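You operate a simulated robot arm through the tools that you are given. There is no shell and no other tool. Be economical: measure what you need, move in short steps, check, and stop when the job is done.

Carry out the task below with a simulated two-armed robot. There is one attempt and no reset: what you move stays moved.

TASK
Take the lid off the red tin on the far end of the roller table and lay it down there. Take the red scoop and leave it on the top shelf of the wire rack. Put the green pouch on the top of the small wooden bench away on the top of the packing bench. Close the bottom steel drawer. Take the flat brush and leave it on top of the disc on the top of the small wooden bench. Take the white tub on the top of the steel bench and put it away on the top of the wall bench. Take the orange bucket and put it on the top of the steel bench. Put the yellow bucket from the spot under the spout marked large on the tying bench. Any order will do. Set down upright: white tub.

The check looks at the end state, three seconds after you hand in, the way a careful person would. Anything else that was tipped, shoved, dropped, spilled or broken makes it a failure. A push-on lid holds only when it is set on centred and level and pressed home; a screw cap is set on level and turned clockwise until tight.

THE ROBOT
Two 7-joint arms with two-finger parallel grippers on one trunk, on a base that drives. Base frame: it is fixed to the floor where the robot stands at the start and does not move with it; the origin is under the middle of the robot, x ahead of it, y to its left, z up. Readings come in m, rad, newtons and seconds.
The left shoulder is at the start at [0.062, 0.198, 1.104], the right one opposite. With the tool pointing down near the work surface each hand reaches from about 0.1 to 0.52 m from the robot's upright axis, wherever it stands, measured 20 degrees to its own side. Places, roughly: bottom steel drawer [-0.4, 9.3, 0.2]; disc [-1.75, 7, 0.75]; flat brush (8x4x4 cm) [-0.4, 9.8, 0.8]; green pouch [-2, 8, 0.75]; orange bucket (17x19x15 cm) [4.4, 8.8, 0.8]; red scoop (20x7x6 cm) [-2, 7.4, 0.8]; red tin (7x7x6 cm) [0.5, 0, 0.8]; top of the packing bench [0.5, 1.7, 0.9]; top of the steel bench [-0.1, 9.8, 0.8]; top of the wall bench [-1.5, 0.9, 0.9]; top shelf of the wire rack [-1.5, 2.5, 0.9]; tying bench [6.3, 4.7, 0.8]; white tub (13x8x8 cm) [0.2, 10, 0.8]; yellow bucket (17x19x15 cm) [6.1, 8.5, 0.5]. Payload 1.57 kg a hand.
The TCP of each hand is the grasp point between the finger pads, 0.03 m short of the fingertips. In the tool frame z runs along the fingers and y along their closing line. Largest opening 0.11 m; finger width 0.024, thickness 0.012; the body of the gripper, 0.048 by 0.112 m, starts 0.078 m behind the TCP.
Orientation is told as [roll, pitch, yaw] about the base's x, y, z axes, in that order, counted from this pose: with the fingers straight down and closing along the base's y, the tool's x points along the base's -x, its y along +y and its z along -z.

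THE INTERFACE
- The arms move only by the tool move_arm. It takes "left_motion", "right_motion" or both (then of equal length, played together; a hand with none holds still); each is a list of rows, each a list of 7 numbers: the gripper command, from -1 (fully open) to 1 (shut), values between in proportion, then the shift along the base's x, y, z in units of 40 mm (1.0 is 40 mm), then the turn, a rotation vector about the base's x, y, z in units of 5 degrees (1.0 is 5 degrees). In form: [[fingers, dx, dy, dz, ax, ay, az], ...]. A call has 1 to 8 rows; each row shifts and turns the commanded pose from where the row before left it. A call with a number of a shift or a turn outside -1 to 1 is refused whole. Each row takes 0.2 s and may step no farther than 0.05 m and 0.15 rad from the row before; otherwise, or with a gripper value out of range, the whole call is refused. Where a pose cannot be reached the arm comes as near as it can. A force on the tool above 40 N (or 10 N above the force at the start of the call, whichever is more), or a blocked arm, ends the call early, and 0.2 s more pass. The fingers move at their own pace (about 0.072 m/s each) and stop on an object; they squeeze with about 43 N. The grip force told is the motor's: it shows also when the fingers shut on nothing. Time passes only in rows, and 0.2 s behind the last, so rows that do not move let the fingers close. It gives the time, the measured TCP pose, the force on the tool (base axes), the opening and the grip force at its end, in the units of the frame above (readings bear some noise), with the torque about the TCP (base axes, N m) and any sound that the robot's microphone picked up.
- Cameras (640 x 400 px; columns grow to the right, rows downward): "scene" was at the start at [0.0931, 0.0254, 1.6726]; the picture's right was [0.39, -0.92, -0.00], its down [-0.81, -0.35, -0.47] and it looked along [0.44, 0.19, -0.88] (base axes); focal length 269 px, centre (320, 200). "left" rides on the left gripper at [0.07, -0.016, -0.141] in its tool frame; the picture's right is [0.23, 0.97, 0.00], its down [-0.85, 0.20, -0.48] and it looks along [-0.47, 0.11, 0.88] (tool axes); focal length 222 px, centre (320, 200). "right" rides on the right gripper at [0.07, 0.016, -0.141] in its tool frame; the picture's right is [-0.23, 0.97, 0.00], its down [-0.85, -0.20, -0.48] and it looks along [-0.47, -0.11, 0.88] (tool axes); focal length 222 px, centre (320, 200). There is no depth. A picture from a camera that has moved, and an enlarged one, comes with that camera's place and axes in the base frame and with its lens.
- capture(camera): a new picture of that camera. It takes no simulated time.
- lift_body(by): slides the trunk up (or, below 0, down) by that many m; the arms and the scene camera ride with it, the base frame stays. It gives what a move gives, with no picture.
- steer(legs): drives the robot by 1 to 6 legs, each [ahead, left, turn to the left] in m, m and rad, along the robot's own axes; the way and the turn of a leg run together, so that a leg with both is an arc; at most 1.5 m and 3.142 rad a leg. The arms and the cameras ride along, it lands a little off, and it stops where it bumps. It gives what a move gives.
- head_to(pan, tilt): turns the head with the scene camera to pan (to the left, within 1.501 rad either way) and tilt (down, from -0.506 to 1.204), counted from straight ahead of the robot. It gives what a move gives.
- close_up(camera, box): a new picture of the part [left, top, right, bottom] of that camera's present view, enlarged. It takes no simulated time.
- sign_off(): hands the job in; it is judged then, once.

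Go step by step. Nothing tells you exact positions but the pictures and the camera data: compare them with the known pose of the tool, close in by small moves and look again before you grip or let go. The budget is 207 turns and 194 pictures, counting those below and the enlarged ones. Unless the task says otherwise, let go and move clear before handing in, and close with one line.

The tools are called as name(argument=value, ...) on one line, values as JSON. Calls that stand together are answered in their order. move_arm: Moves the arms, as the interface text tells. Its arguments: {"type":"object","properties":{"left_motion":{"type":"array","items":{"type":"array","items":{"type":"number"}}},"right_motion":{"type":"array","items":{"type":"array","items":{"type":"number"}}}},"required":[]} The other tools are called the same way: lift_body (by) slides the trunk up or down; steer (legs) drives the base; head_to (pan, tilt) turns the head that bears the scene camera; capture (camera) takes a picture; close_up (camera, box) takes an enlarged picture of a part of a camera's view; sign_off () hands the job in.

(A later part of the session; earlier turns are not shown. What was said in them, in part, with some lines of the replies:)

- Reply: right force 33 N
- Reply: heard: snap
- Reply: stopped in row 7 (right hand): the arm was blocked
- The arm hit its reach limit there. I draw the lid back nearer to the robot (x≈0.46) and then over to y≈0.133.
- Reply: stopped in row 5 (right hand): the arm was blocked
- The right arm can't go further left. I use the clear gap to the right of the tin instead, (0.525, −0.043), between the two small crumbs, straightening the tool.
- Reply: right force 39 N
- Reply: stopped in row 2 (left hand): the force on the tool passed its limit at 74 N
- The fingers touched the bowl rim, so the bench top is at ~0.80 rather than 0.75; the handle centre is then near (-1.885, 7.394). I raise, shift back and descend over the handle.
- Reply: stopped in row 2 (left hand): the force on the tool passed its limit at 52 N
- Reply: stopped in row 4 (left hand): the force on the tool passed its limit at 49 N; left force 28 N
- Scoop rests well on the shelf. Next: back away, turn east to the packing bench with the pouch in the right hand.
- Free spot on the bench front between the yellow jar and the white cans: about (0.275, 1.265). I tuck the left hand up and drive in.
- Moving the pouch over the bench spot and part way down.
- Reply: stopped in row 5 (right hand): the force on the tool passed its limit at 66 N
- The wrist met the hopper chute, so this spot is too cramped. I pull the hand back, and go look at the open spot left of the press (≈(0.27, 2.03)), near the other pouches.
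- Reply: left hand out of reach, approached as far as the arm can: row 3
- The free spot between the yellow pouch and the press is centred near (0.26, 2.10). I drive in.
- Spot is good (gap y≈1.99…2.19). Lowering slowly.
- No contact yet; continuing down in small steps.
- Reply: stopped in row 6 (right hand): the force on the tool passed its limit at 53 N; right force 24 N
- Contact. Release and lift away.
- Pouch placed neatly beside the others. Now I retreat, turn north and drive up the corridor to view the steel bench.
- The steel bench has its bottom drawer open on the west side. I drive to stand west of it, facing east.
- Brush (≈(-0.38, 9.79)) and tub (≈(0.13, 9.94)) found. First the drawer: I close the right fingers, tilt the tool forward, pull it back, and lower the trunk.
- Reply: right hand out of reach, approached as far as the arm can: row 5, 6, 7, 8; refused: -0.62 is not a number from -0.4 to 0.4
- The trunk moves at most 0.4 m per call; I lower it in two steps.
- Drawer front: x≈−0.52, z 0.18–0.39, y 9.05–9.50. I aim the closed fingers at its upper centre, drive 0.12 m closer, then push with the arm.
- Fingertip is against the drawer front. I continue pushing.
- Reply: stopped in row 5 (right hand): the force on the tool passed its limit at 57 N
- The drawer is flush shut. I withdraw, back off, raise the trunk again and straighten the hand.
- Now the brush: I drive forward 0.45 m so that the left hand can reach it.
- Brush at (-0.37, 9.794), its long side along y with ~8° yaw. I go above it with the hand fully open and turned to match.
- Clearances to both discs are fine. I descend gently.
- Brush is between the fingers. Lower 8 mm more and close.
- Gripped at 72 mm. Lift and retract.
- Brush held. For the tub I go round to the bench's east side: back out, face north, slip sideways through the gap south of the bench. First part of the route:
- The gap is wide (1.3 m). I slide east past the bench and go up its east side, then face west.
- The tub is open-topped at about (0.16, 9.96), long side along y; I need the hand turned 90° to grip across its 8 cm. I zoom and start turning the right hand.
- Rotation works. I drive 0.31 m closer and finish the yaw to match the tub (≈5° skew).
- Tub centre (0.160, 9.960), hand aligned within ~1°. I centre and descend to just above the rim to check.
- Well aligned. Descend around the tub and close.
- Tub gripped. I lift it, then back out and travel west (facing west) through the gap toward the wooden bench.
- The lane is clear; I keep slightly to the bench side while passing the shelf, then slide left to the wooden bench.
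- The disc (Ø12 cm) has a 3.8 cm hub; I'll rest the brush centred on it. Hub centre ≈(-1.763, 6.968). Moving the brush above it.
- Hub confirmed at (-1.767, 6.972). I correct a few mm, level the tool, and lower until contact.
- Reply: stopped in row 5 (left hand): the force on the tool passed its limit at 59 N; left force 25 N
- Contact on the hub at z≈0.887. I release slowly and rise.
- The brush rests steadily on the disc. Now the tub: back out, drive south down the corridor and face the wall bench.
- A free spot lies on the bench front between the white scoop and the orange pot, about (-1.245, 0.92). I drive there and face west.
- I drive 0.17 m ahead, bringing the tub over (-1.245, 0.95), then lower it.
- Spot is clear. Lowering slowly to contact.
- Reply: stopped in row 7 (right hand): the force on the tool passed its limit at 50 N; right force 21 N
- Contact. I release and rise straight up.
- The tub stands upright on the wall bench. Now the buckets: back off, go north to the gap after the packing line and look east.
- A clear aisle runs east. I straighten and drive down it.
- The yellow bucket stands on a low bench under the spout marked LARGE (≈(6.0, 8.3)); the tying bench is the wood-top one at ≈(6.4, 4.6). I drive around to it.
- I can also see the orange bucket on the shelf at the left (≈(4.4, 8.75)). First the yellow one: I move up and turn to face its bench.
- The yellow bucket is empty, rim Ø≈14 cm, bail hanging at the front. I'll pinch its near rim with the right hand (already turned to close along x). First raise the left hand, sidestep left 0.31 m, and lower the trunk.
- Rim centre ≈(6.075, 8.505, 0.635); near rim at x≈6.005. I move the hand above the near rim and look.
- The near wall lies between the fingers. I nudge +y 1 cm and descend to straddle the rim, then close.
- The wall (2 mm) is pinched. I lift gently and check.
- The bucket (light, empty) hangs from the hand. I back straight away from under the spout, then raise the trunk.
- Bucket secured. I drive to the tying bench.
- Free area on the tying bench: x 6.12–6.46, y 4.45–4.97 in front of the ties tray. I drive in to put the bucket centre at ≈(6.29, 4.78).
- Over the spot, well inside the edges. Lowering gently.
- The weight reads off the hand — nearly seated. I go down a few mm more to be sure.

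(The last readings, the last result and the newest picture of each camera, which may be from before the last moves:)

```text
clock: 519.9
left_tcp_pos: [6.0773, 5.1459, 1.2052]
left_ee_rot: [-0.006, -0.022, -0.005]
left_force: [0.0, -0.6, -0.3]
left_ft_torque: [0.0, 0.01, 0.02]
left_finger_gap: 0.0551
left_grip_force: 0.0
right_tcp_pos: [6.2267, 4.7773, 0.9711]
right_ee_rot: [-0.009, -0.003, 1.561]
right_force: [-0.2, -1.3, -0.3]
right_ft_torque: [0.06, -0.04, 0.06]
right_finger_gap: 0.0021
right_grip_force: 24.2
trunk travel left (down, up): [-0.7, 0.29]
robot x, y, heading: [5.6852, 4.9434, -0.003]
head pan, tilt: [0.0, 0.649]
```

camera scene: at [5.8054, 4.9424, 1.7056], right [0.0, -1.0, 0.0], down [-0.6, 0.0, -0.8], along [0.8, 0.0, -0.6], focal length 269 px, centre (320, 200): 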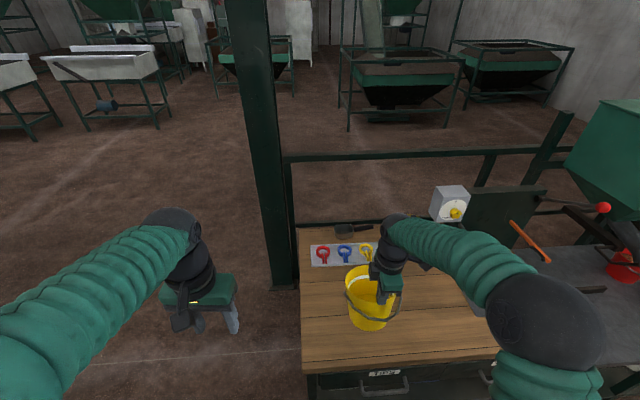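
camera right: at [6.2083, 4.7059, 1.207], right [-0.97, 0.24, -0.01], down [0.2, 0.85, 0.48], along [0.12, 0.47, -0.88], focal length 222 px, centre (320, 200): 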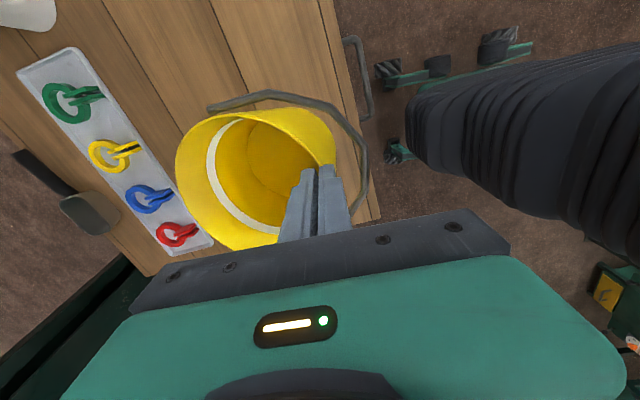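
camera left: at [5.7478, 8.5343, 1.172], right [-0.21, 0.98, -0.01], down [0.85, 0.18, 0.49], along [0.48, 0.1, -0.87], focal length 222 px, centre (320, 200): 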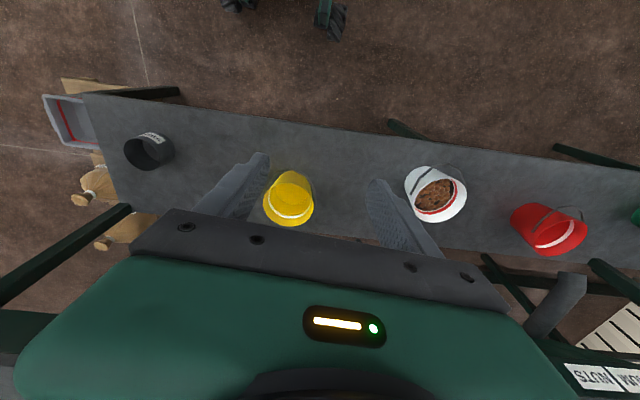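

move_arm(right_motion=[[1, 0, 0, -0.1, 0, 0, 0], [1, 0, 0, -0.1, 0, 0, 0], [1, 0, 0, 0, 0, 0, 0]])

close_up(camera="scene", box=[280, 210, 460, 370])

capture(camera="right")

```text
clock: 520.7
left_tcp_pos: [6.0758, 5.1459, 1.2069]
left_ee_rot: [-0.007, -0.024, -0.006]
left_force: [-0.1, -0.1, 0.6]
left_ft_torque: [0.01, 0.03, -0.01]
left_finger_gap: 0.0551
left_grip_force: 0.0
right_tcp_pos: [6.228, 4.7775, 0.9646]
right_ee_rot: [-0.011, -0.001, 1.562]
right_force: [-1.1, -4.1, 21.9]
right_ft_torque: [-0.28, -0.12, -0.23]
right_finger_gap: 0.0028
right_grip_force: 24.3
trunk travel left (down, up): [-0.7, 0.29]
robot x, y, heading: [5.6887, 4.9488, 0.002]
head pan, tilt: [0.0, 0.649]
```

```text
2.50 times, centred on (370, 290) of scene
camera zoom: at [5.8037, 4.9441, 1.706], right [0.0, -1.0, 0.0], down [-0.6, 0.0, -0.8], along [0.8, 0.0, -0.6], focal length 673 px, centre (195, -25)
```

zoom: 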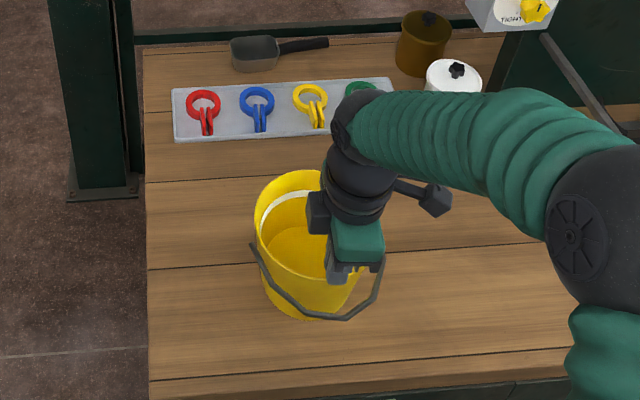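

```text
48 pictures are left
camera right: at [6.2079, 4.707, 1.1061], right [-0.97, 0.24, -0.01], down [0.2, 0.85, 0.48], along [0.12, 0.47, -0.88], focal length 222 px, centre (320, 200)
```

right: 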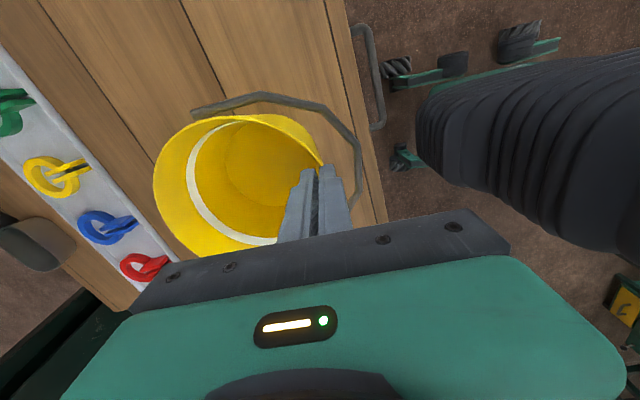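

Now firm contact (22 N). I open and rise vertically.

move_arm(right_motion=[[1, 0, 0, 0.05, 0, 0, 0], [0.6, 0, 0, 0, 0, 0, 0], [0.3, 0, 0, 0, 0, 0, 0], [0.3, 0, 0, 0.4, 0, 0, 0], [0.3, 0, 0, 0.8, 0, 0, 0], [0.3, 0, 0, 1, 0, 0, 0], [0.3, 0, 0, 1, 0, 0, 0], [0.3, -0.5, 0, 0.5, 0, 0, 0]])

capture(camera="right")

```text
clock: 522.5
left_tcp_pos: [6.0764, 5.147, 1.2064]
left_ee_rot: [-0.006, -0.025, -0.004]
left_force: [0.2, -0.7, -0.5]
left_ft_torque: [-0.03, 0.0, 0.04]
left_finger_gap: 0.055
left_grip_force: 0.1
right_tcp_pos: [6.2062, 4.7782, 1.1152]
right_ee_rot: [-0.01, -0.001, 1.561]
right_force: [0.0, 0.0, -0.8]
right_ft_torque: [0.0, -0.02, 0.0]
right_finger_gap: 0.0385
right_grip_force: 0.0
trunk travel left (down, up): [-0.7, 0.29]
robot x, y, heading: [5.6877, 4.9499, -0.004]
head pan, tilt: [0.0, 0.649]
```

```text
47 pictures are left
camera right: at [6.1879, 4.7091, 1.2562], right [-0.97, 0.24, -0.01], down [0.2, 0.85, 0.48], along [0.12, 0.47, -0.88], focal length 222 px, centre (320, 200)
```

right: 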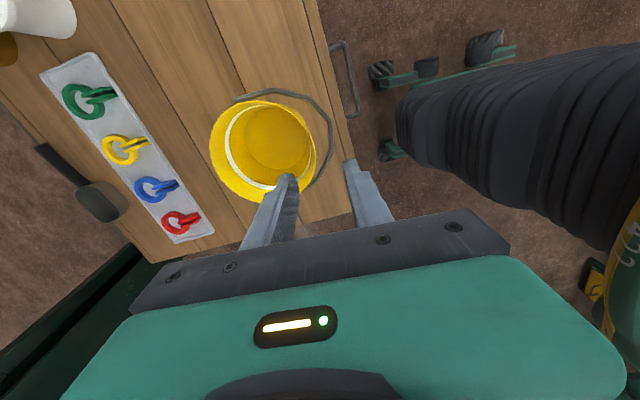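

The yellow bucket stands on the tying bench. Now drive to the orange bucket and face west toward its shelf.

steer(legs=[[-0.33, 0, 0], [0, 0, 1.574], [1.5, 0, 0], [1.5, 0, 0], [0.8, 0, 0], [0, 0, 1.571]])

head_to(pan=0, tilt=0.7)

capture(camera="scene")

```text
clock: 550.0
left_tcp_pos: [4.9975, 8.5191, 1.2061]
left_ee_rot: [-0.008, -0.023, 3.093]
left_force: [1.3, -0.1, 0.1]
left_ft_torque: [-0.02, 0.0, 0.03]
left_finger_gap: 0.055
left_grip_force: 0.0
right_tcp_pos: [4.8842, 8.892, 1.1138]
right_ee_rot: [-0.008, -0.001, -1.623]
right_force: [-0.5, 0.3, -0.5]
right_ft_torque: [0.02, 0.01, 0.03]
right_finger_gap: 0.0385
right_grip_force: 0.0
trunk travel left (down, up): [-0.7, 0.29]
robot x, y, heading: [5.4009, 8.6992, 3.096]
head pan, tilt: [0.0, 0.649]
```

```text
clock: 550.6
left_tcp_pos: [5.0012, 8.5183, 1.2057]
left_ee_rot: [-0.006, -0.023, 3.09]
left_force: [-0.5, -1.1, 0.2]
left_ft_torque: [0.0, 0.0, 0.0]
left_finger_gap: 0.055
left_grip_force: 0.2
right_tcp_pos: [4.8858, 8.8909, 1.1138]
right_ee_rot: [-0.01, -0.002, -1.624]
right_force: [0.7, 0.1, 0.4]
right_ft_torque: [-0.02, -0.02, 0.03]
right_finger_gap: 0.0386
right_grip_force: 0.1
trunk travel left (down, up): [-0.7, 0.29]
robot x, y, heading: [5.3986, 8.7034, 3.092]
head pan, tilt: [0.0, 0.7]
```

```text
46 pictures are left
camera scene: at [5.2791, 8.7069, 1.701], right [0.05, 1.0, 0.0], down [0.64, -0.03, -0.76], along [-0.76, 0.04, -0.65], focal length 269 px, centre (320, 200)
```

scene: 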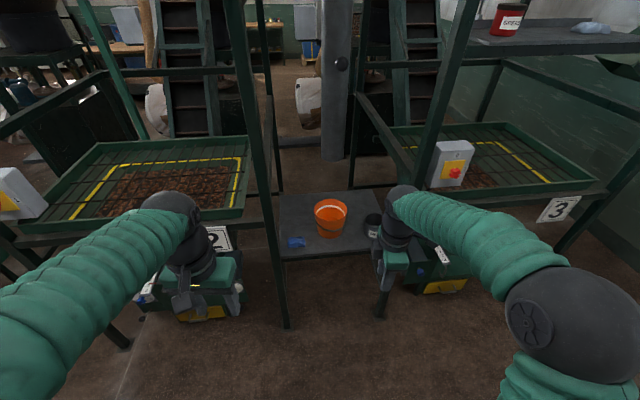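

close_up(camera="scene", box=[270, 170, 410, 270])

close_up(camera="right", box=[0, 0, 420, 220])

```text
4.00 times, centred on (340, 220) of scene
camera zoom: at [5.2791, 8.7069, 1.701], right [0.05, 1.0, 0.0], down [0.64, -0.03, -0.76], along [-0.76, 0.04, -0.65], focal length 1076 px, centre (240, 120)
```

zoom: 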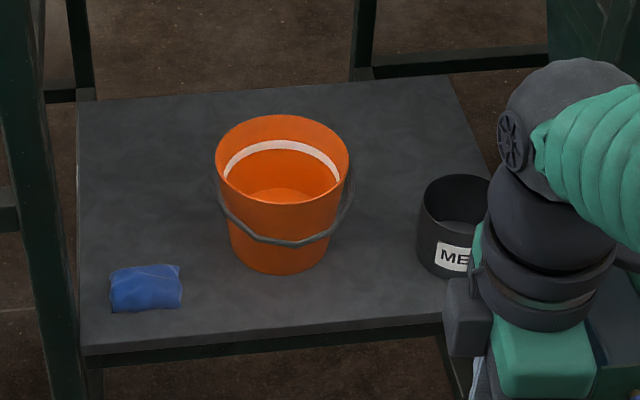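

```text
1.52 times, centred on (210, 110) of right
camera zoom: at [4.9065, 8.961, 1.2555], right [0.96, -0.28, -0.01], down [-0.24, -0.84, 0.48], along [-0.14, -0.46, -0.88], focal length 338 px, centre (488, 337)
```

zoom: 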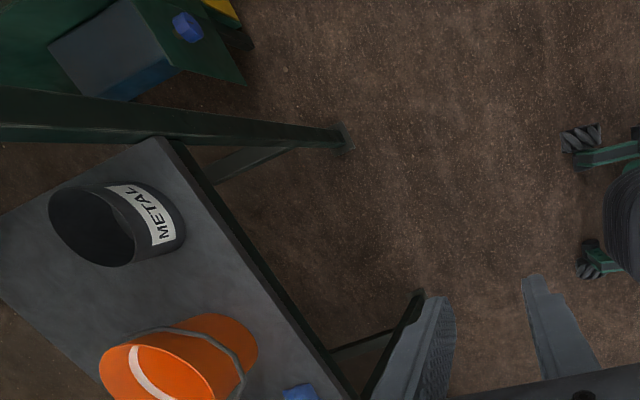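

Rim centre ≈(4.46, 8.795, 0.94); the bail hangs at the front as before. I retract the left hand and drive in.

move_arm(left_motion=[[0, 0.6, 0, -0.4, 0, 0, 0], [0, 0.6, 0, -0.4, 0, 0, 0], [0, 0.5, 0, -0.4, 0, 0, 0]], right_motion=[[0.1, 0, 0, 0.2, 0, 0, 0], [0.1, 0, 0, 0.2, 0, 0, 0], [0.1, 0, 0, 0.2, 0, 0, 0]])

steer(legs=[[0, 0.06, 0.048], [0.31, 0, 0]])

capture(camera="right")

capture(camera="scene")

```text
clock: 551.5
left_tcp_pos: [5.0696, 8.5181, 1.1575]
left_ee_rot: [-0.006, -0.023, 3.089]
left_force: [-0.5, -0.6, -0.9]
left_ft_torque: [0.01, 0.0, -0.01]
left_finger_gap: 0.0549
left_grip_force: 0.1
right_tcp_pos: [4.8869, 8.8918, 1.1382]
right_ee_rot: [-0.007, -0.002, -1.622]
right_force: [0.1, 0.3, -0.4]
right_ft_torque: [0.04, -0.01, -0.04]
right_finger_gap: 0.0495
right_grip_force: 0.0
trunk travel left (down, up): [-0.7, 0.29]
robot x, y, heading: [5.3961, 8.6996, 3.095]
head pan, tilt: [0.0, 0.7]
```

```text
clock: 554.1
left_tcp_pos: [4.7657, 8.455, 1.16]
left_ee_rot: [0.006, -0.026, 3.138]
left_force: [0.2, 0.2, -0.6]
left_ft_torque: [0.01, -0.03, 0.01]
left_finger_gap: 0.0547
left_grip_force: 0.0
right_tcp_pos: [4.5646, 8.8208, 1.1364]
right_ee_rot: [-0.01, -0.011, -1.575]
right_force: [0.2, 0.7, 0.2]
right_ft_torque: [-0.07, -0.01, 0.02]
right_finger_gap: 0.0495
right_grip_force: 0.1
trunk travel left (down, up): [-0.7, 0.29]
robot x, y, heading: [5.0822, 8.6451, -3.137]
head pan, tilt: [0.0, 0.7]
```

```text
43 pictures are left
camera right: at [4.5825, 8.8922, 1.2784], right [0.97, -0.23, -0.01], down [-0.2, -0.85, 0.49], along [-0.12, -0.48, -0.87], focal length 222 px, centre (320, 200)
```

right: 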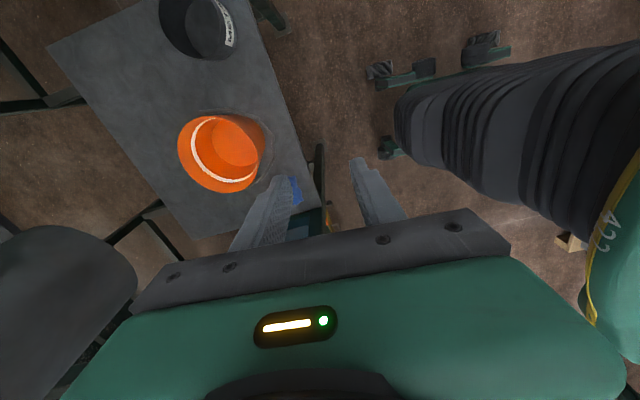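

```text
42 pictures are left
camera scene: at [4.9687, 8.6596, 1.7013], right [0.0, 1.0, -0.01], down [0.64, -0.01, -0.77], along [-0.77, -0.01, -0.64], focal length 269 px, centre (320, 200)
```

scene: 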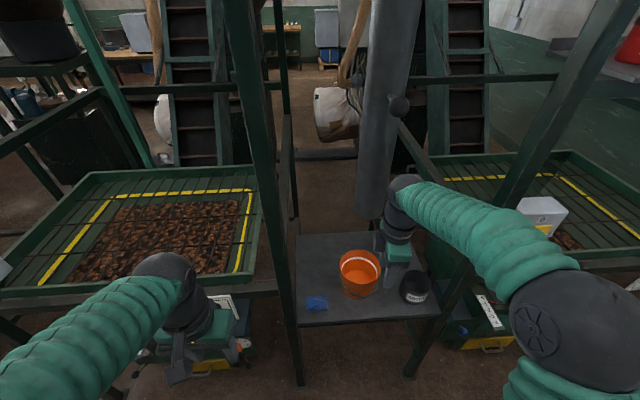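

A spout pipe hangs above the bucket, close to my wrist, so I'll come in lower with the tool leaning back ~15°. I pull back, tilt, lower and look.

move_arm(right_motion=[[0.1, 0.8, 0, 0, 0, 0, 0], [0.1, 0.6, 0, 0, 0, 1, 0], [0.1, 0, 0, -0.5, 0, 1, 0], [0.1, 0, 0, -0.7, 0, 1, 0], [0.1, 0, 0, -0.8, 0, 0, 0], [0.1, 0, 0, -0.8, 0, 0, 0], [0.1, 0, 0, 0, 0, 0, 0]])

capture(camera="right")

```text
clock: 555.7
left_tcp_pos: [4.7652, 8.4468, 1.1569]
left_ee_rot: [-0.002, -0.025, 3.137]
left_force: [-0.6, -0.3, 0.5]
left_ft_torque: [0.01, 0.0, 0.0]
left_finger_gap: 0.0551
left_grip_force: 0.0
right_tcp_pos: [4.6186, 8.8123, 1.0253]
right_ee_rot: [-0.271, -0.005, -1.578]
right_force: [0.3, 0.6, 0.2]
right_ft_torque: [0.01, 0.06, 0.0]
right_finger_gap: 0.0492
right_grip_force: 0.0
trunk travel left (down, up): [-0.7, 0.29]
robot x, y, heading: [5.0815, 8.6405, -3.145]
head pan, tilt: [0.0, 0.7]
```

```text
41 pictures are left
camera right: at [4.672, 8.8825, 1.1574], right [0.94, -0.23, -0.26], down [-0.07, -0.85, 0.52], along [-0.34, -0.47, -0.81], focal length 222 px, centre (320, 200)
```

right: 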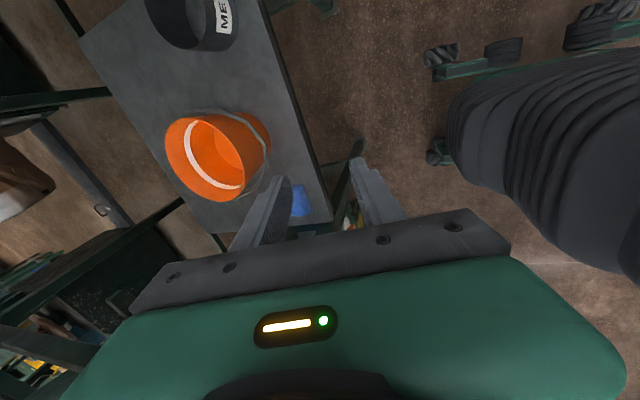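

Several rays agree: platform z≈0.69, rim centre ≈(4.345, 8.803, 0.84), near rim x≈4.42; the pipe ends above at z≈1.14. I tilt to ~20° and go to a pre-grasp point just above the near rim.

move_arm(right_motion=[[-0.1, -0.5, -0.03, -0.8, 0, 1, 0], [-0.1, -0.7, -0.03, -0.7, 0, 0, 0], [-0.1, -0.8, -0.03, -0.6, 0, 0, 0], [-0.1, -0.8, -0.03, -0.5, 0, 0, 0], [-0.1, -0.8, -0.03, -0.4, 0, 0, 0], [-0.1, -0.6, 0, 0, 0, 0, 0], [-0.1, 0, 0, 0, 0, 0, 0]])

capture(camera="right")

close_up(camera="scene", box=[290, 190, 450, 330])

```text
clock: 557.3
left_tcp_pos: [4.7639, 8.4438, 1.1574]
left_ee_rot: [-0.002, -0.025, 3.138]
left_force: [-0.8, -0.6, 0.5]
left_ft_torque: [-0.02, -0.02, 0.03]
left_finger_gap: 0.0551
left_grip_force: 0.0
right_tcp_pos: [4.4489, 8.8047, 0.9051]
right_ee_rot: [-0.359, -0.002, -1.577]
right_force: [-0.1, -0.7, -0.6]
right_ft_torque: [0.02, -0.01, 0.02]
right_finger_gap: 0.0605
right_grip_force: 0.1
trunk travel left (down, up): [-0.7, 0.29]
robot x, y, heading: [5.0843, 8.6452, -3.141]
head pan, tilt: [0.0, 0.7]
```

```text
40 pictures are left
camera right: at [4.5147, 8.8741, 1.0327], right [0.91, -0.23, -0.34], down [-0.02, -0.85, 0.52], along [-0.41, -0.47, -0.78], focal length 222 px, centre (320, 200)
```

right: 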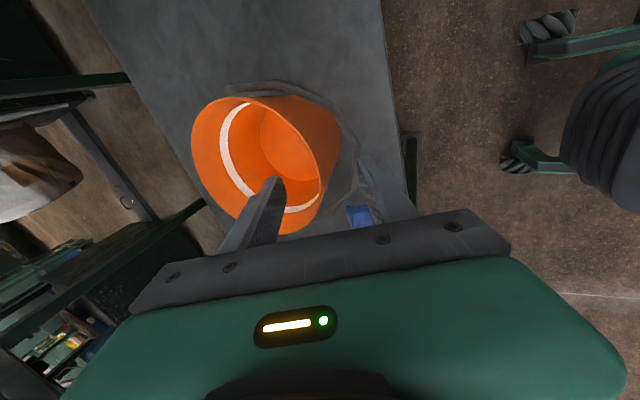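

```text
2.86 times, centred on (370, 260) of scene
camera zoom: at [4.9654, 8.6422, 1.7011], right [0.0, 1.0, 0.0], down [0.65, 0.0, -0.76], along [-0.76, 0.0, -0.65], focal length 769 px, centre (177, 29)
```

zoom: 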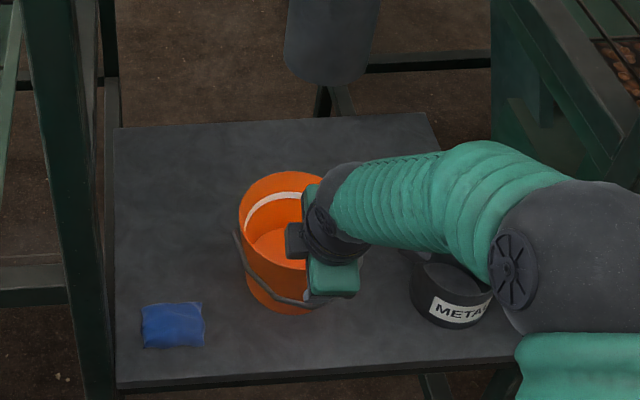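

All consistent: rim centre (4.348, 8.806). I slide down along the tool axis over the near wall and close.

move_arm(right_motion=[[-0.1, -0.18, 0, -0.5, 0, 0, 0], [-0.1, -0.18, 0, -0.5, 0, 0, 0], [-0.1, -0.18, 0, -0.5, 0, 0, 0], [-0.1, -0.18, 0, -0.5, 0, 0, 0], [0.5, 0, 0, 0, 0, 0, 0], [1, 0, 0, 0, 0, 0, 0], [1, 0, 0, 0, 0, 0, 0], [1, 0, 0, 0, 0, 0, 0]])

capture(camera="right")

```text
clock: 559.1
left_tcp_pos: [4.7646, 8.4452, 1.1581]
left_ee_rot: [-0.003, -0.025, 3.139]
left_force: [-0.6, 0.4, 0.5]
left_ft_torque: [0.0, 0.02, -0.03]
left_finger_gap: 0.0554
left_grip_force: 0.0
right_tcp_pos: [4.4209, 8.8039, 0.8263]
right_ee_rot: [-0.361, -0.007, -1.576]
right_force: [-3.5, 2.1, 11.0]
right_ft_torque: [-0.03, 1.3, -0.22]
right_finger_gap: 0.0145
right_grip_force: 30.6
trunk travel left (down, up): [-0.7, 0.29]
robot x, y, heading: [5.0837, 8.6439, -3.138]
head pan, tilt: [0.0, 0.7]
```

```text
38 pictures are left
camera right: at [4.4867, 8.8733, 0.9529], right [0.91, -0.23, -0.35], down [-0.02, -0.85, 0.52], along [-0.42, -0.47, -0.78], focal length 222 px, centre (320, 200)
```

right: 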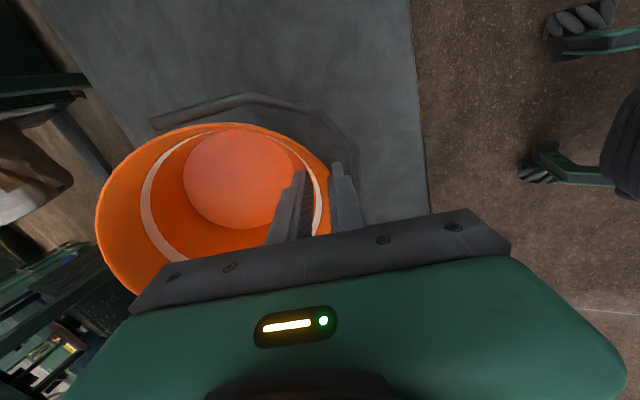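

The wall is pinched at a slight angle. I lift 3 cm so that it can align, then look.

move_arm(right_motion=[[1, 0, 0, 0.2, 0, 0, 0], [1, 0, 0, 0.2, 0, 0, 0], [1, 0, 0, 0.2, 0, 0, 0], [1, 0.1, 0, 0.2, 0, 0, 0], [1, 0, 0, 0, 0, 0, 0]])

capture(camera="right")

close_up(camera="scene", box=[290, 190, 450, 330])

```text
clock: 560.3
left_tcp_pos: [4.7626, 8.4452, 1.1579]
left_ee_rot: [-0.005, -0.024, 3.138]
left_force: [0.4, -0.8, -0.2]
left_ft_torque: [0.0, -0.02, -0.04]
left_finger_gap: 0.055
left_grip_force: 0.0
right_tcp_pos: [4.4267, 8.8037, 0.8587]
right_ee_rot: [-0.359, -0.003, -1.576]
right_force: [0.2, 1.0, -0.2]
right_ft_torque: [0.01, -0.15, 0.0]
right_finger_gap: 0.0023
right_grip_force: 24.2
trunk travel left (down, up): [-0.7, 0.29]
robot x, y, heading: [5.0838, 8.6408, -3.138]
head pan, tilt: [0.0, 0.7]
```

```text
37 pictures are left
camera right: at [4.492, 8.8735, 0.9848], right [0.91, -0.23, -0.34], down [-0.02, -0.85, 0.52], along [-0.41, -0.47, -0.78], focal length 222 px, centre (320, 200)
```

right: 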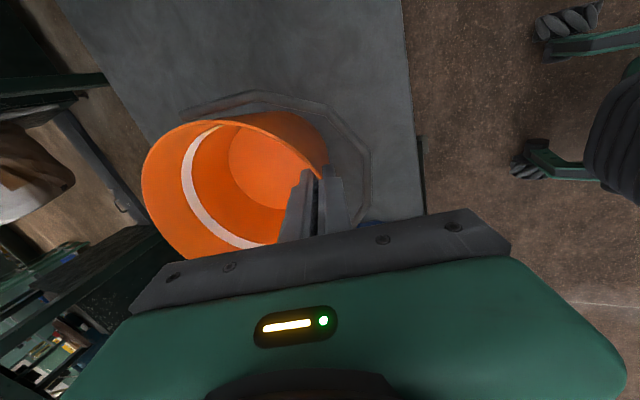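

```text
2.86 times, centred on (370, 260) of scene
camera zoom: at [4.9647, 8.6425, 1.701], right [0.0, 1.0, 0.0], down [0.65, 0.0, -0.76], along [-0.76, 0.0, -0.65], focal length 769 px, centre (177, 29)
```

zoom: 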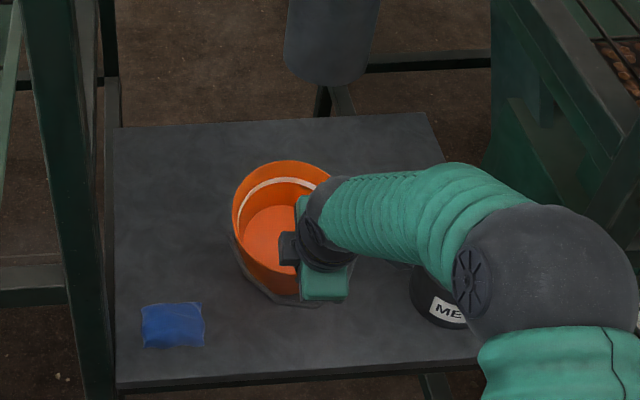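

The bucket is firmly held (2 mm wall). I lift a little more, back out, then level it.

move_arm(right_motion=[[1, 0.3, 0, 0.4, 0, 0, 0], [1, 0.3, 0, 0.3, 0, 0, 0]])

steer(legs=[[-0.4, 0, 0]])

move_arm(right_motion=[[1, 0.3, 0, 0.8, 0, -0.6, 0], [1, 0.3, 0, 0.8, 0, -0.6, 0], [1, 0.3, 0, 0.8, 0, -0.6, 0], [1, 0.2, 0, 0.8, 0, -0.6, 0], [1, 0, 0, 0.5, 0, 0, 0]])

capture(camera="scene")

```text
clock: 560.9
left_tcp_pos: [4.7646, 8.4444, 1.1595]
left_ee_rot: [-0.002, -0.023, 3.137]
left_force: [-0.1, 0.2, 0.2]
left_ft_torque: [0.0, -0.02, -0.02]
left_finger_gap: 0.0551
left_grip_force: 0.1
right_tcp_pos: [4.4506, 8.8028, 0.885]
right_ee_rot: [-0.36, -0.003, -1.577]
right_force: [-0.3, -0.9, -1.5]
right_ft_torque: [0.02, -0.13, -0.02]
right_finger_gap: 0.0023
right_grip_force: 23.4
trunk travel left (down, up): [-0.7, 0.29]
robot x, y, heading: [5.0852, 8.6477, -3.14]
head pan, tilt: [0.0, 0.7]
```

```text
clock: 563.4
left_tcp_pos: [5.1675, 8.4449, 1.1576]
left_ee_rot: [-0.003, -0.023, 3.138]
left_force: [0.4, 0.2, 0.3]
left_ft_torque: [0.01, -0.01, -0.02]
left_finger_gap: 0.0549
left_grip_force: 0.0
right_tcp_pos: [4.8547, 8.8041, 0.8853]
right_ee_rot: [-0.357, -0.003, -1.575]
right_force: [0.8, 0.5, -1.5]
right_ft_torque: [0.01, -0.13, -0.02]
right_finger_gap: 0.0023
right_grip_force: 23.4
trunk travel left (down, up): [-0.7, 0.29]
robot x, y, heading: [5.488, 8.644, -3.136]
head pan, tilt: [0.0, 0.7]
```

```text
clock: 564.6
left_tcp_pos: [5.1701, 8.4455, 1.1584]
left_ee_rot: [-0.002, -0.025, 3.138]
left_force: [0.3, -0.2, -0.6]
left_ft_torque: [0.01, 0.02, 0.0]
left_finger_gap: 0.0547
left_grip_force: 0.1
right_tcp_pos: [4.9001, 8.8024, 1.0345]
right_ee_rot: [-0.148, -0.003, -1.577]
right_force: [-0.6, 0.1, -1.8]
right_ft_torque: [0.01, -0.11, 0.01]
right_finger_gap: 0.0022
right_grip_force: 23.8
trunk travel left (down, up): [-0.7, 0.29]
robot x, y, heading: [5.4872, 8.6411, -3.137]
head pan, tilt: [0.0, 0.7]
```

```text
35 pictures are left
camera scene: at [5.3697, 8.6428, 1.701], right [0.0, 1.0, 0.0], down [0.65, 0.0, -0.76], along [-0.76, 0.0, -0.65], focal length 269 px, centre (320, 200)
```

scene: 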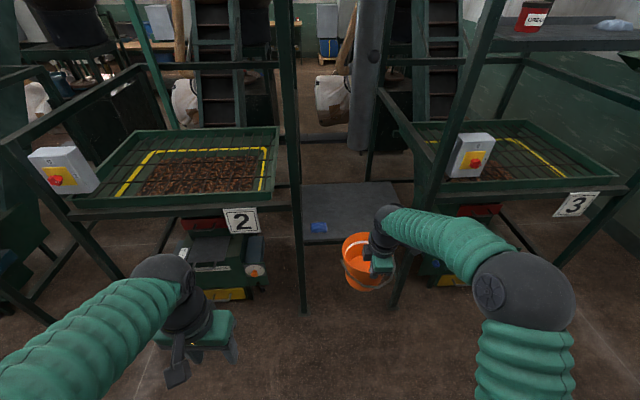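

Orange bucket secured. Now the long way back: south to the aisle, first leg.

steer(legs=[[0.12, 0, 0], [0, 0, 1.57], [1.5, 0, 0], [1.5, 0, 0], [1.5, 0, 0], [0.45, 0, 0]])

steer(legs=[[0, 0, -1.571]])

head_to(pan=0, tilt=0.45)

capture(camera="scene")

```text
clock: 593.2
left_tcp_pos: [5.9196, 3.3941, 1.1577]
left_ee_rot: [-0.004, -0.026, -1.492]
left_force: [-1.3, -0.2, 0.8]
left_ft_torque: [0.0, -0.02, 0.03]
left_finger_gap: 0.055
left_grip_force: 0.1
right_tcp_pos: [5.5849, 3.0948, 1.0366]
right_ee_rot: [-0.151, -0.001, 0.079]
right_force: [0.6, -0.1, -0.5]
right_ft_torque: [0.09, 0.04, 0.0]
right_finger_gap: 0.002
right_grip_force: 23.9
trunk travel left (down, up): [-0.7, 0.29]
robot x, y, heading: [5.6914, 3.6929, -1.487]
head pan, tilt: [0.0, 0.7]
```

```text
clock: 597.4
left_tcp_pos: [5.3976, 3.4624, 1.1576]
left_ee_rot: [-0.002, -0.026, -3.046]
left_force: [0.0, 0.3, 0.1]
left_ft_torque: [0.01, -0.01, 0.0]
left_finger_gap: 0.055
left_grip_force: 0.0
right_tcp_pos: [5.094, 3.7919, 1.035]
right_ee_rot: [-0.15, -0.002, -1.479]
right_force: [0.2, 0.1, -2.3]
right_ft_torque: [0.0, -0.09, -0.02]
right_finger_gap: 0.0021
right_grip_force: 23.9
trunk travel left (down, up): [-0.7, 0.29]
robot x, y, heading: [5.6929, 3.695, -3.043]
head pan, tilt: [0.0, 0.7]
```

```text
clock: 598.2
left_tcp_pos: [5.399, 3.4626, 1.158]
left_ee_rot: [-0.004, -0.026, -3.045]
left_force: [0.5, 0.2, 0.0]
left_ft_torque: [0.02, 0.02, -0.01]
left_finger_gap: 0.0549
left_grip_force: 0.1
right_tcp_pos: [5.0937, 3.7915, 1.0351]
right_ee_rot: [-0.152, -0.003, -1.479]
right_force: [-0.2, -0.2, -1.5]
right_ft_torque: [0.01, -0.1, 0.02]
right_finger_gap: 0.002
right_grip_force: 23.8
trunk travel left (down, up): [-0.7, 0.29]
robot x, y, heading: [5.695, 3.6911, -3.041]
head pan, tilt: [0.0, 0.45]
```

```text
34 pictures are left
camera scene: at [5.5694, 3.6788, 1.7231], right [-0.1, 0.99, 0.0], down [0.44, 0.04, -0.9], along [-0.89, -0.09, -0.44], focal length 269 px, centre (320, 200)
```

scene: 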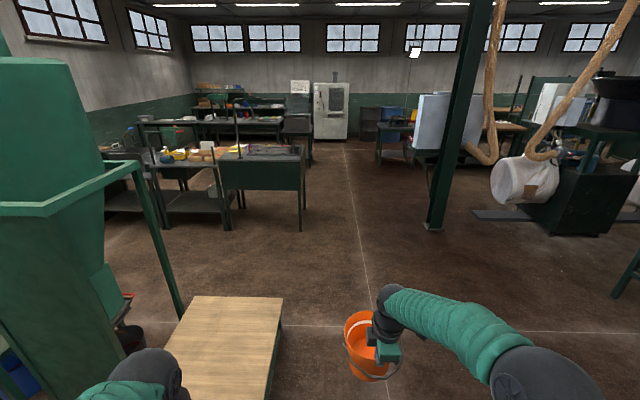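

I correct the heading and drive west along the aisle.

steer(legs=[[0, -0.14, -0.1], [1.5, 0, 0], [1.5, 0, 0], [1.1, 0, 0]])

capture(camera="scene")

```text
clock: 618.9
left_tcp_pos: [1.2462, 3.6626, 1.1589]
left_ee_rot: [-0.003, -0.029, 3.108]
left_force: [0.4, -0.1, 0.3]
left_ft_torque: [0.0, 0.01, 0.01]
left_finger_gap: 0.0548
left_grip_force: 0.1
right_tcp_pos: [0.9856, 4.0292, 1.0357]
right_ee_rot: [-0.152, -0.004, -1.606]
right_force: [0.1, 0.1, -1.0]
right_ft_torque: [-0.02, -0.09, 0.03]
right_finger_gap: 0.0022
right_grip_force: 24.1
trunk travel left (down, up): [-0.7, 0.29]
robot x, y, heading: [1.5655, 3.8517, 3.115]
head pan, tilt: [0.0, 0.45]
```

```text
33 pictures are left
camera scene: at [1.4426, 3.8552, 1.7233], right [0.03, 1.0, 0.0], down [0.44, -0.01, -0.9], along [-0.9, 0.03, -0.44], focal length 269 px, centre (320, 200)
```

scene: 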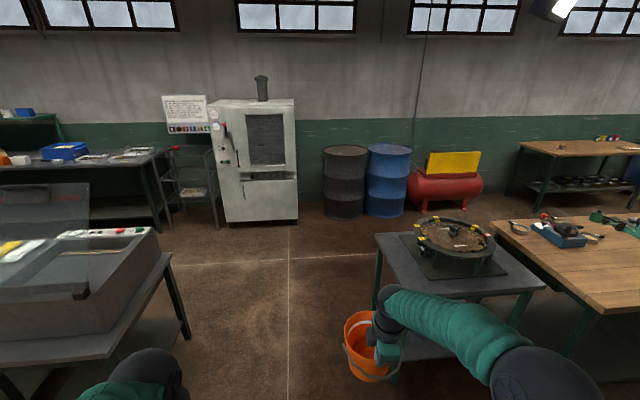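

The gap ahead is clear; I centre on it, go through, turn north and drive up the corridor.

steer(legs=[[0, 0.17, 0.026], [1.5, 0, 0], [0.7, 0, 0], [0, 0, -1.571], [1.5, 0, 0], [0.8, 0, 0]])

capture(camera="scene")

```text
clock: 645.6
left_tcp_pos: [-0.8642, 6.3043, 1.1593]
left_ee_rot: [-0.003, -0.027, 1.598]
left_force: [-0.1, 0.0, -0.2]
left_ft_torque: [0.02, -0.02, -0.02]
left_finger_gap: 0.0551
left_grip_force: 0.1
right_tcp_pos: [-0.5128, 6.5857, 1.0368]
right_ee_rot: [-0.153, -0.003, -3.118]
right_force: [0.8, 0.2, -1.1]
right_ft_torque: [-0.13, -0.04, 0.0]
right_finger_gap: 0.0022
right_grip_force: 23.7
trunk travel left (down, up): [-0.7, 0.29]
robot x, y, heading: [-0.6529, 5.9939, 1.607]
head pan, tilt: [0.0, 0.45]
```

```text
32 pictures are left
camera scene: at [-0.6584, 6.1189, 1.7233], right [1.0, 0.03, 0.0], down [0.01, -0.44, -0.9], along [-0.03, 0.9, -0.44], focal length 269 px, centre (320, 200)
```

scene: 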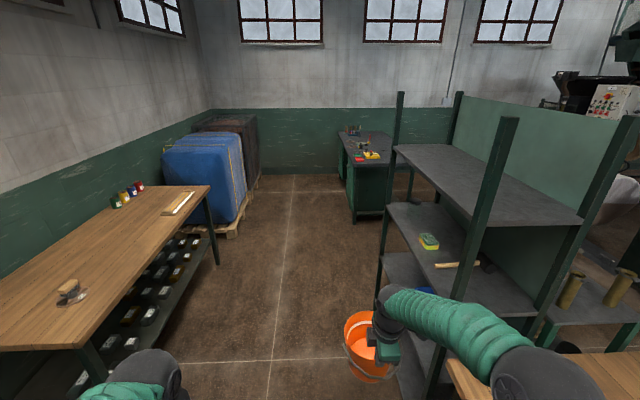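

The tall shelf stands at x≥−0.28, so I keep left past it, then slide east in front of the steel bench's south end.

steer(legs=[[0, 0.3, -0.036], [1.5, 0, 0], [0.92, 0, 0], [0, -0.97, 0]])

head_to(pan=0, tilt=0.7)

capture(camera="scene")

```text
clock: 663.7
left_tcp_pos: [-0.1924, 8.7127, 1.1586]
left_ee_rot: [-0.005, -0.027, 1.594]
left_force: [0.8, -0.7, 0.5]
left_ft_torque: [0.01, 0.02, 0.0]
left_finger_gap: 0.0551
left_grip_force: 0.0
right_tcp_pos: [0.1584, 8.9935, 1.0378]
right_ee_rot: [-0.154, 0.0, -3.121]
right_force: [0.3, 0.4, -2.1]
right_ft_torque: [-0.09, 0.0, 0.03]
right_finger_gap: 0.0022
right_grip_force: 23.7
trunk travel left (down, up): [-0.7, 0.29]
robot x, y, heading: [0.0177, 8.4029, 1.599]
head pan, tilt: [0.0, 0.45]
```

```text
clock: 664.5
left_tcp_pos: [-0.1901, 8.7115, 1.16]
left_ee_rot: [-0.003, -0.029, 1.595]
left_force: [-0.2, -0.4, 0.8]
left_ft_torque: [-0.03, 0.0, -0.01]
left_finger_gap: 0.0551
left_grip_force: 0.1
right_tcp_pos: [0.1597, 8.9911, 1.0374]
right_ee_rot: [-0.153, -0.002, -3.12]
right_force: [-0.3, -0.4, -1.7]
right_ft_torque: [-0.12, -0.03, -0.03]
right_finger_gap: 0.0022
right_grip_force: 24.3
trunk travel left (down, up): [-0.7, 0.29]
robot x, y, heading: [0.0151, 8.4042, 1.598]
head pan, tilt: [0.0, 0.7]
```

```text
31 pictures are left
camera scene: at [0.0137, 8.521, 1.7011], right [1.0, 0.03, 0.0], down [0.02, -0.64, -0.76], along [-0.02, 0.76, -0.65], focal length 269 px, centre (320, 200)
```

scene: 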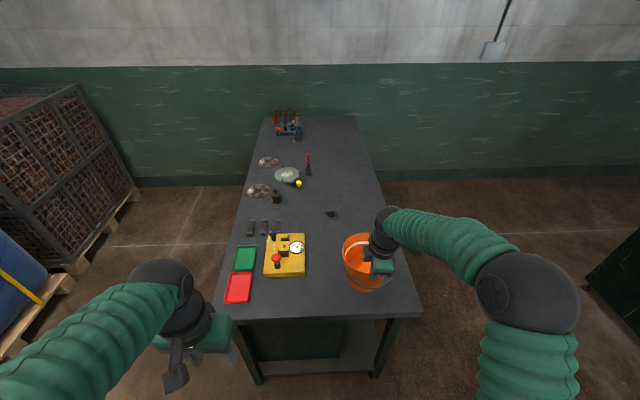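

steer(legs=[[0.11, 0, -0.027]])

close_up(camera="scene", box=[300, 190, 440, 320])

capture(camera="left")

```text
clock: 665.6
left_tcp_pos: [-0.1831, 8.8225, 1.1606]
left_ee_rot: [-0.003, -0.031, 1.57]
left_force: [-0.4, 0.1, 0.5]
left_ft_torque: [0.04, 0.02, 0.0]
left_finger_gap: 0.0549
left_grip_force: 0.0
right_tcp_pos: [0.1739, 9.0937, 1.0379]
right_ee_rot: [-0.156, -0.004, 3.137]
right_force: [0.5, -0.2, -1.0]
right_ft_torque: [-0.09, -0.01, 0.02]
right_finger_gap: 0.0022
right_grip_force: 23.6
trunk travel left (down, up): [-0.7, 0.29]
robot x, y, heading: [0.0168, 8.5137, 1.572]
head pan, tilt: [0.0, 0.7]
```

```text
3.08 times, centred on (370, 255) of scene
camera zoom: at [0.0156, 8.6242, 1.7014], right [1.0, 0.0, 0.0], down [0.0, -0.64, -0.77], along [0.0, 0.77, -0.64], focal length 828 px, centre (166, 31)
```

zoom: 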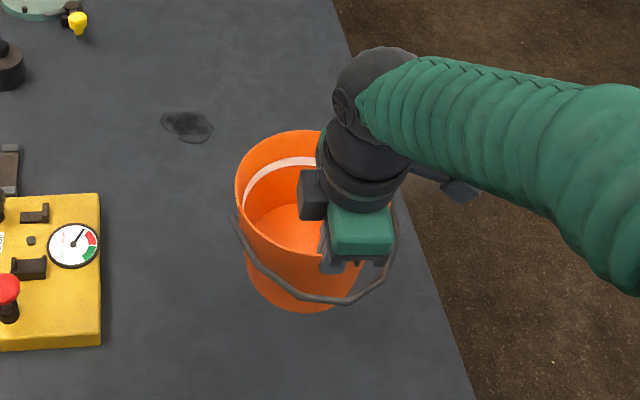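

```text
29 pictures are left
camera left: at [-0.1694, 8.7492, 1.2995], right [-0.97, -0.22, -0.01], down [-0.2, 0.84, 0.5], along [-0.1, 0.49, -0.86], focal length 222 px, centre (320, 200)
```

left: 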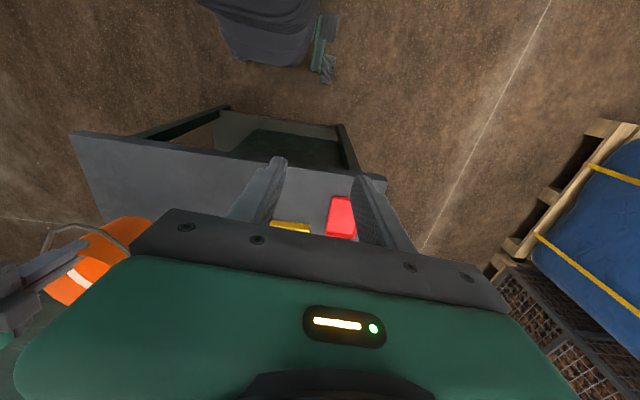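

The bucket hovers over a free area at ≈(0.15, 9.16). Lowering.

move_arm(right_motion=[[1, 0, 0, -0.6, 0, 0, 0], [1, 0, 0, -0.5, 0, 0, 0], [1, 0, 0, -0.4, 0, 0, 0], [1, 0, 0, -0.2, 0, 0, 0], [1, 0, 0, -0.15, 0, 0, 0], [1, 0, 0, -0.15, 0, 0, 0], [1, 0, 0, -0.15, 0, 0, 0], [1, 0, 0, -0.15, 0, 0, 0]])

close_up(camera="scene", box=[300, 190, 440, 320])

```text
clock: 667.4
left_tcp_pos: [-0.1845, 8.8232, 1.1598]
left_ee_rot: [-0.004, -0.03, 1.569]
left_force: [-0.3, -0.1, 0.2]
left_ft_torque: [0.02, 0.01, -0.01]
left_finger_gap: 0.0549
left_grip_force: 0.1
right_tcp_pos: [0.1734, 9.0959, 0.9462]
right_ee_rot: [-0.153, -0.003, 3.138]
right_force: [-0.7, -0.2, -2.0]
right_ft_torque: [-0.13, 0.0, 0.03]
right_finger_gap: 0.0021
right_grip_force: 23.9
trunk travel left (down, up): [-0.7, 0.29]
robot x, y, heading: [0.0176, 8.5121, 1.572]
head pan, tilt: [0.0, 0.7]
```

```text
3.08 times, centred on (370, 255) of scene
camera zoom: at [0.0159, 8.6291, 1.701], right [1.0, 0.0, 0.0], down [0.0, -0.65, -0.76], along [0.0, 0.76, -0.65], focal length 828 px, centre (166, 31)
```

zoom: 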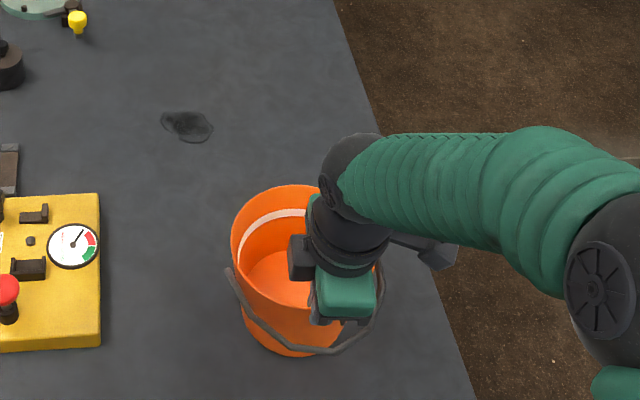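

move_arm(right_motion=[[1, 0, 0, -0.12, 0, 0, 0], [1, 0, 0, -0.12, 0, 0, 0], [1, 0, 0, -0.1, 0, 0, 0], [1, 0, 0, -0.1, 0, 0, 0], [1, 0, 0, 0, 0, 0, 0]])

```text
clock: 668.4
left_tcp_pos: [-0.1835, 8.8216, 1.16]
left_ee_rot: [-0.004, -0.034, 1.569]
left_force: [-0.1, 0.8, 0.0]
left_ft_torque: [0.01, -0.03, 0.02]
left_finger_gap: 0.0549
left_grip_force: 0.0
right_tcp_pos: [0.175, 9.0962, 0.9368]
right_ee_rot: [-0.166, -0.001, 3.136]
right_force: [2.4, -9.7, 27.7]
right_ft_torque: [-0.83, 0.53, 0.2]
right_finger_gap: 0.0028
right_grip_force: 23.7
trunk travel left (down, up): [-0.7, 0.29]
robot x, y, heading: [0.0167, 8.511, 1.572]
head pan, tilt: [0.0, 0.7]
stopped in row 4 (right hand): the force on the tool passed its limit at 42 N (the readings are from after the stop); the commanded pose is now the measured one
```

Contact. I ease off, open, and withdraw along the tool axis.

move_arm(right_motion=[[1, 0, 0, 0.06, 0, 0, 0], [0.6, 0, 0, 0, 0, 0, 0], [0.3, 0, 0, 0, 0, 0, 0], [0.3, 0, -0.08, 0.4, 0, 0, 0], [0.3, 0, -0.13, 0.8, 0, 0, 0], [0.3, 0, -0.15, 0.9, 0, 0, 0], [0.3, 0, -0.2, 0.9, 0, 0, 0], [0.3, 0, -0.5, 0.8, 0, 0, 0]])

capture(camera="scene")

```text
clock: 670.2
left_tcp_pos: [-0.1827, 8.824, 1.1606]
left_ee_rot: [-0.003, -0.031, 1.569]
left_force: [0.2, 0.0, -0.4]
left_ft_torque: [-0.02, -0.01, -0.02]
left_finger_gap: 0.0553
left_grip_force: 0.1
right_tcp_pos: [0.1747, 9.0564, 1.0878]
right_ee_rot: [-0.165, -0.001, 3.136]
right_force: [0.1, -0.5, -0.2]
right_ft_torque: [0.01, 0.0, -0.01]
right_finger_gap: 0.0386
right_grip_force: 0.0
trunk travel left (down, up): [-0.7, 0.29]
robot x, y, heading: [0.0169, 8.5114, 1.571]
head pan, tilt: [0.0, 0.7]
```

```text
27 pictures are left
camera scene: at [0.0154, 8.6262, 1.7012], right [1.0, 0.0, 0.0], down [0.0, -0.64, -0.76], along [0.0, 0.76, -0.64], focal length 269 px, centre (320, 200)
```

scene: 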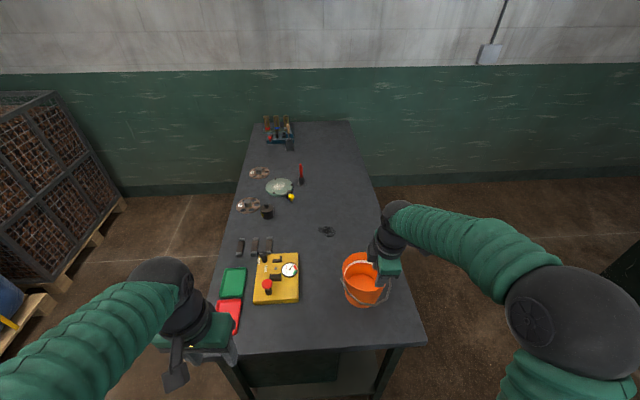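

Bucket stands upright on the steel bench. I back off and do a final check of the drawer and the brush.

steer(legs=[[-0.15, 0, 0], [0, 1.2, 0]])

head_to(pan=-0.75, tilt=0.6)

close_up(camera="scene", box=[160, 60, 560, 310])

head_to(pan=1.3, tilt=0.5)

capture(camera="scene")

```text
clock: 677.3
left_tcp_pos: [-1.3891, 8.6688, 1.16]
left_ee_rot: [-0.001, -0.031, 1.571]
left_force: [0.2, -0.4, -1.2]
left_ft_torque: [0.0, 0.03, 0.02]
left_finger_gap: 0.0549
left_grip_force: 0.0
right_tcp_pos: [-1.0313, 8.902, 1.0868]
right_ee_rot: [-0.162, -0.004, 3.138]
right_force: [1.2, 0.0, 0.2]
right_ft_torque: [0.02, 0.02, -0.01]
right_finger_gap: 0.0385
right_grip_force: 0.0
trunk travel left (down, up): [-0.7, 0.29]
robot x, y, heading: [-1.1901, 8.3582, 1.575]
head pan, tilt: [0.0, 0.7]
```

```text
clock: 678.4
left_tcp_pos: [-1.3912, 8.6684, 1.1598]
left_ee_rot: [-0.004, -0.031, 1.572]
left_force: [-0.2, 0.1, 0.0]
left_ft_torque: [0.03, 0.0, 0.04]
left_finger_gap: 0.0551
left_grip_force: 0.1
right_tcp_pos: [-1.035, 8.902, 1.0874]
right_ee_rot: [-0.161, -0.001, 3.138]
right_force: [-0.2, 0.0, -0.1]
right_ft_torque: [0.02, 0.01, 0.01]
right_finger_gap: 0.0383
right_grip_force: 0.1
trunk travel left (down, up): [-0.7, 0.29]
robot x, y, heading: [-1.1893, 8.3566, 1.577]
head pan, tilt: [-0.75, 0.6]
```

```text
1.60 times, centred on (360, 185) of scene
camera zoom: at [-1.1309, 8.4524, 1.7097], right [0.73, -0.68, 0.0], down [-0.38, -0.42, -0.82], along [0.56, 0.6, -0.57], focal length 431 px, centre (256, 224)
```

zoom: 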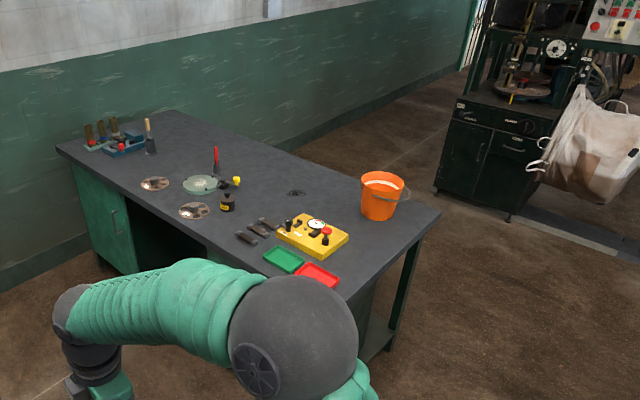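

```text
clock: 680.4
left_tcp_pos: [-1.3914, 8.6683, 1.1597]
left_ee_rot: [-0.004, -0.031, 1.571]
left_force: [0.0, 0.0, 0.6]
left_ft_torque: [0.05, 0.0, 0.01]
left_finger_gap: 0.0548
left_grip_force: 0.1
right_tcp_pos: [-1.0344, 8.9017, 1.087]
right_ee_rot: [-0.161, -0.003, 3.138]
right_force: [0.0, -0.1, -1.1]
right_ft_torque: [0.01, -0.02, -0.02]
right_finger_gap: 0.0384
right_grip_force: 0.0
trunk travel left (down, up): [-0.7, 0.29]
robot x, y, heading: [-1.1898, 8.3567, 1.577]
head pan, tilt: [1.3, 0.499]
```

```text
25 pictures are left
camera scene: at [-1.2788, 8.4116, 1.7189], right [0.26, 0.96, 0.0], down [0.46, -0.13, -0.88], along [-0.85, 0.23, -0.48], focal length 269 px, centre (320, 200)
```

scene: 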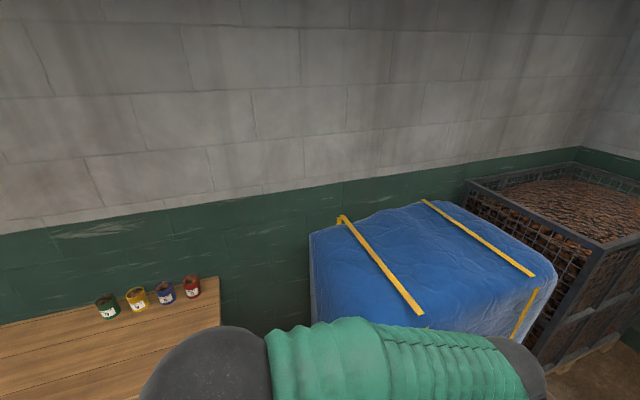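

The drawer is hidden by the arm; one more look from beside it.

steer(legs=[[0.9, 0.15, 0]])

head_to(pan=-1.3, tilt=0.75)

capture(camera="scene")

```text
clock: 685.2
left_tcp_pos: [-1.5441, 9.5672, 1.1605]
left_ee_rot: [-0.005, -0.032, 1.569]
left_force: [-0.6, 0.4, -0.1]
left_ft_torque: [-0.03, 0.03, 0.01]
left_finger_gap: 0.0553
left_grip_force: 0.1
right_tcp_pos: [-1.1849, 9.7991, 1.0877]
right_ee_rot: [-0.166, -0.003, 3.138]
right_force: [-1.0, -0.6, 1.0]
right_ft_torque: [-0.03, -0.01, 0.03]
right_finger_gap: 0.0383
right_grip_force: 0.0
trunk travel left (down, up): [-0.7, 0.29]
robot x, y, heading: [-1.3426, 9.2582, 1.572]
head pan, tilt: [1.3, 0.499]
```

```text
clock: 687.5
left_tcp_pos: [-1.5443, 9.5673, 1.1596]
left_ee_rot: [-0.005, -0.031, 1.569]
left_force: [0.0, -0.2, -0.9]
left_ft_torque: [-0.02, -0.02, -0.04]
left_finger_gap: 0.055
left_grip_force: 0.0
right_tcp_pos: [-1.1855, 9.8001, 1.0879]
right_ee_rot: [-0.164, -0.003, 3.137]
right_force: [0.3, 0.3, -0.1]
right_ft_torque: [0.0, -0.02, 0.01]
right_finger_gap: 0.0384
right_grip_force: 0.1
trunk travel left (down, up): [-0.7, 0.29]
robot x, y, heading: [-1.3459, 9.2566, 1.579]
head pan, tilt: [-1.3, 0.75]
```

```text
24 pictures are left
camera scene: at [-1.2645, 9.3088, 1.6969], right [0.27, -0.96, 0.0], down [-0.66, -0.18, -0.73], along [0.7, 0.2, -0.68], focal length 269 px, centre (320, 200)
```

scene: 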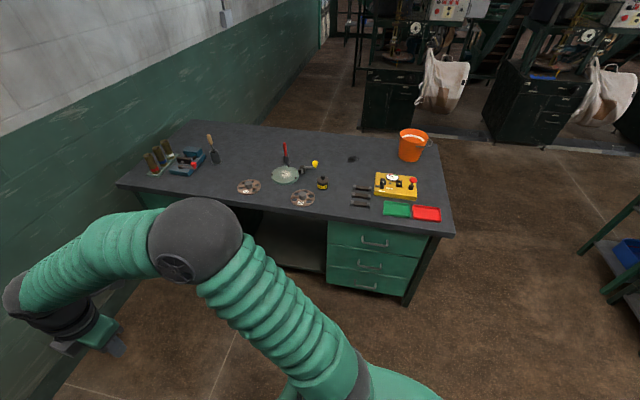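

All three drawers are flush, the orange bucket stands on the steel bench, and my hands are clear of everything. I hand the job in.

sign_off()

```text
The job is handed in.
```

All eight items are done and handed in. I checked each placement in pictures as I made it, except that I never looked back at the hopper on the packing bench, which my wrist bumped once (66 N stop) while I was placing the pouch.
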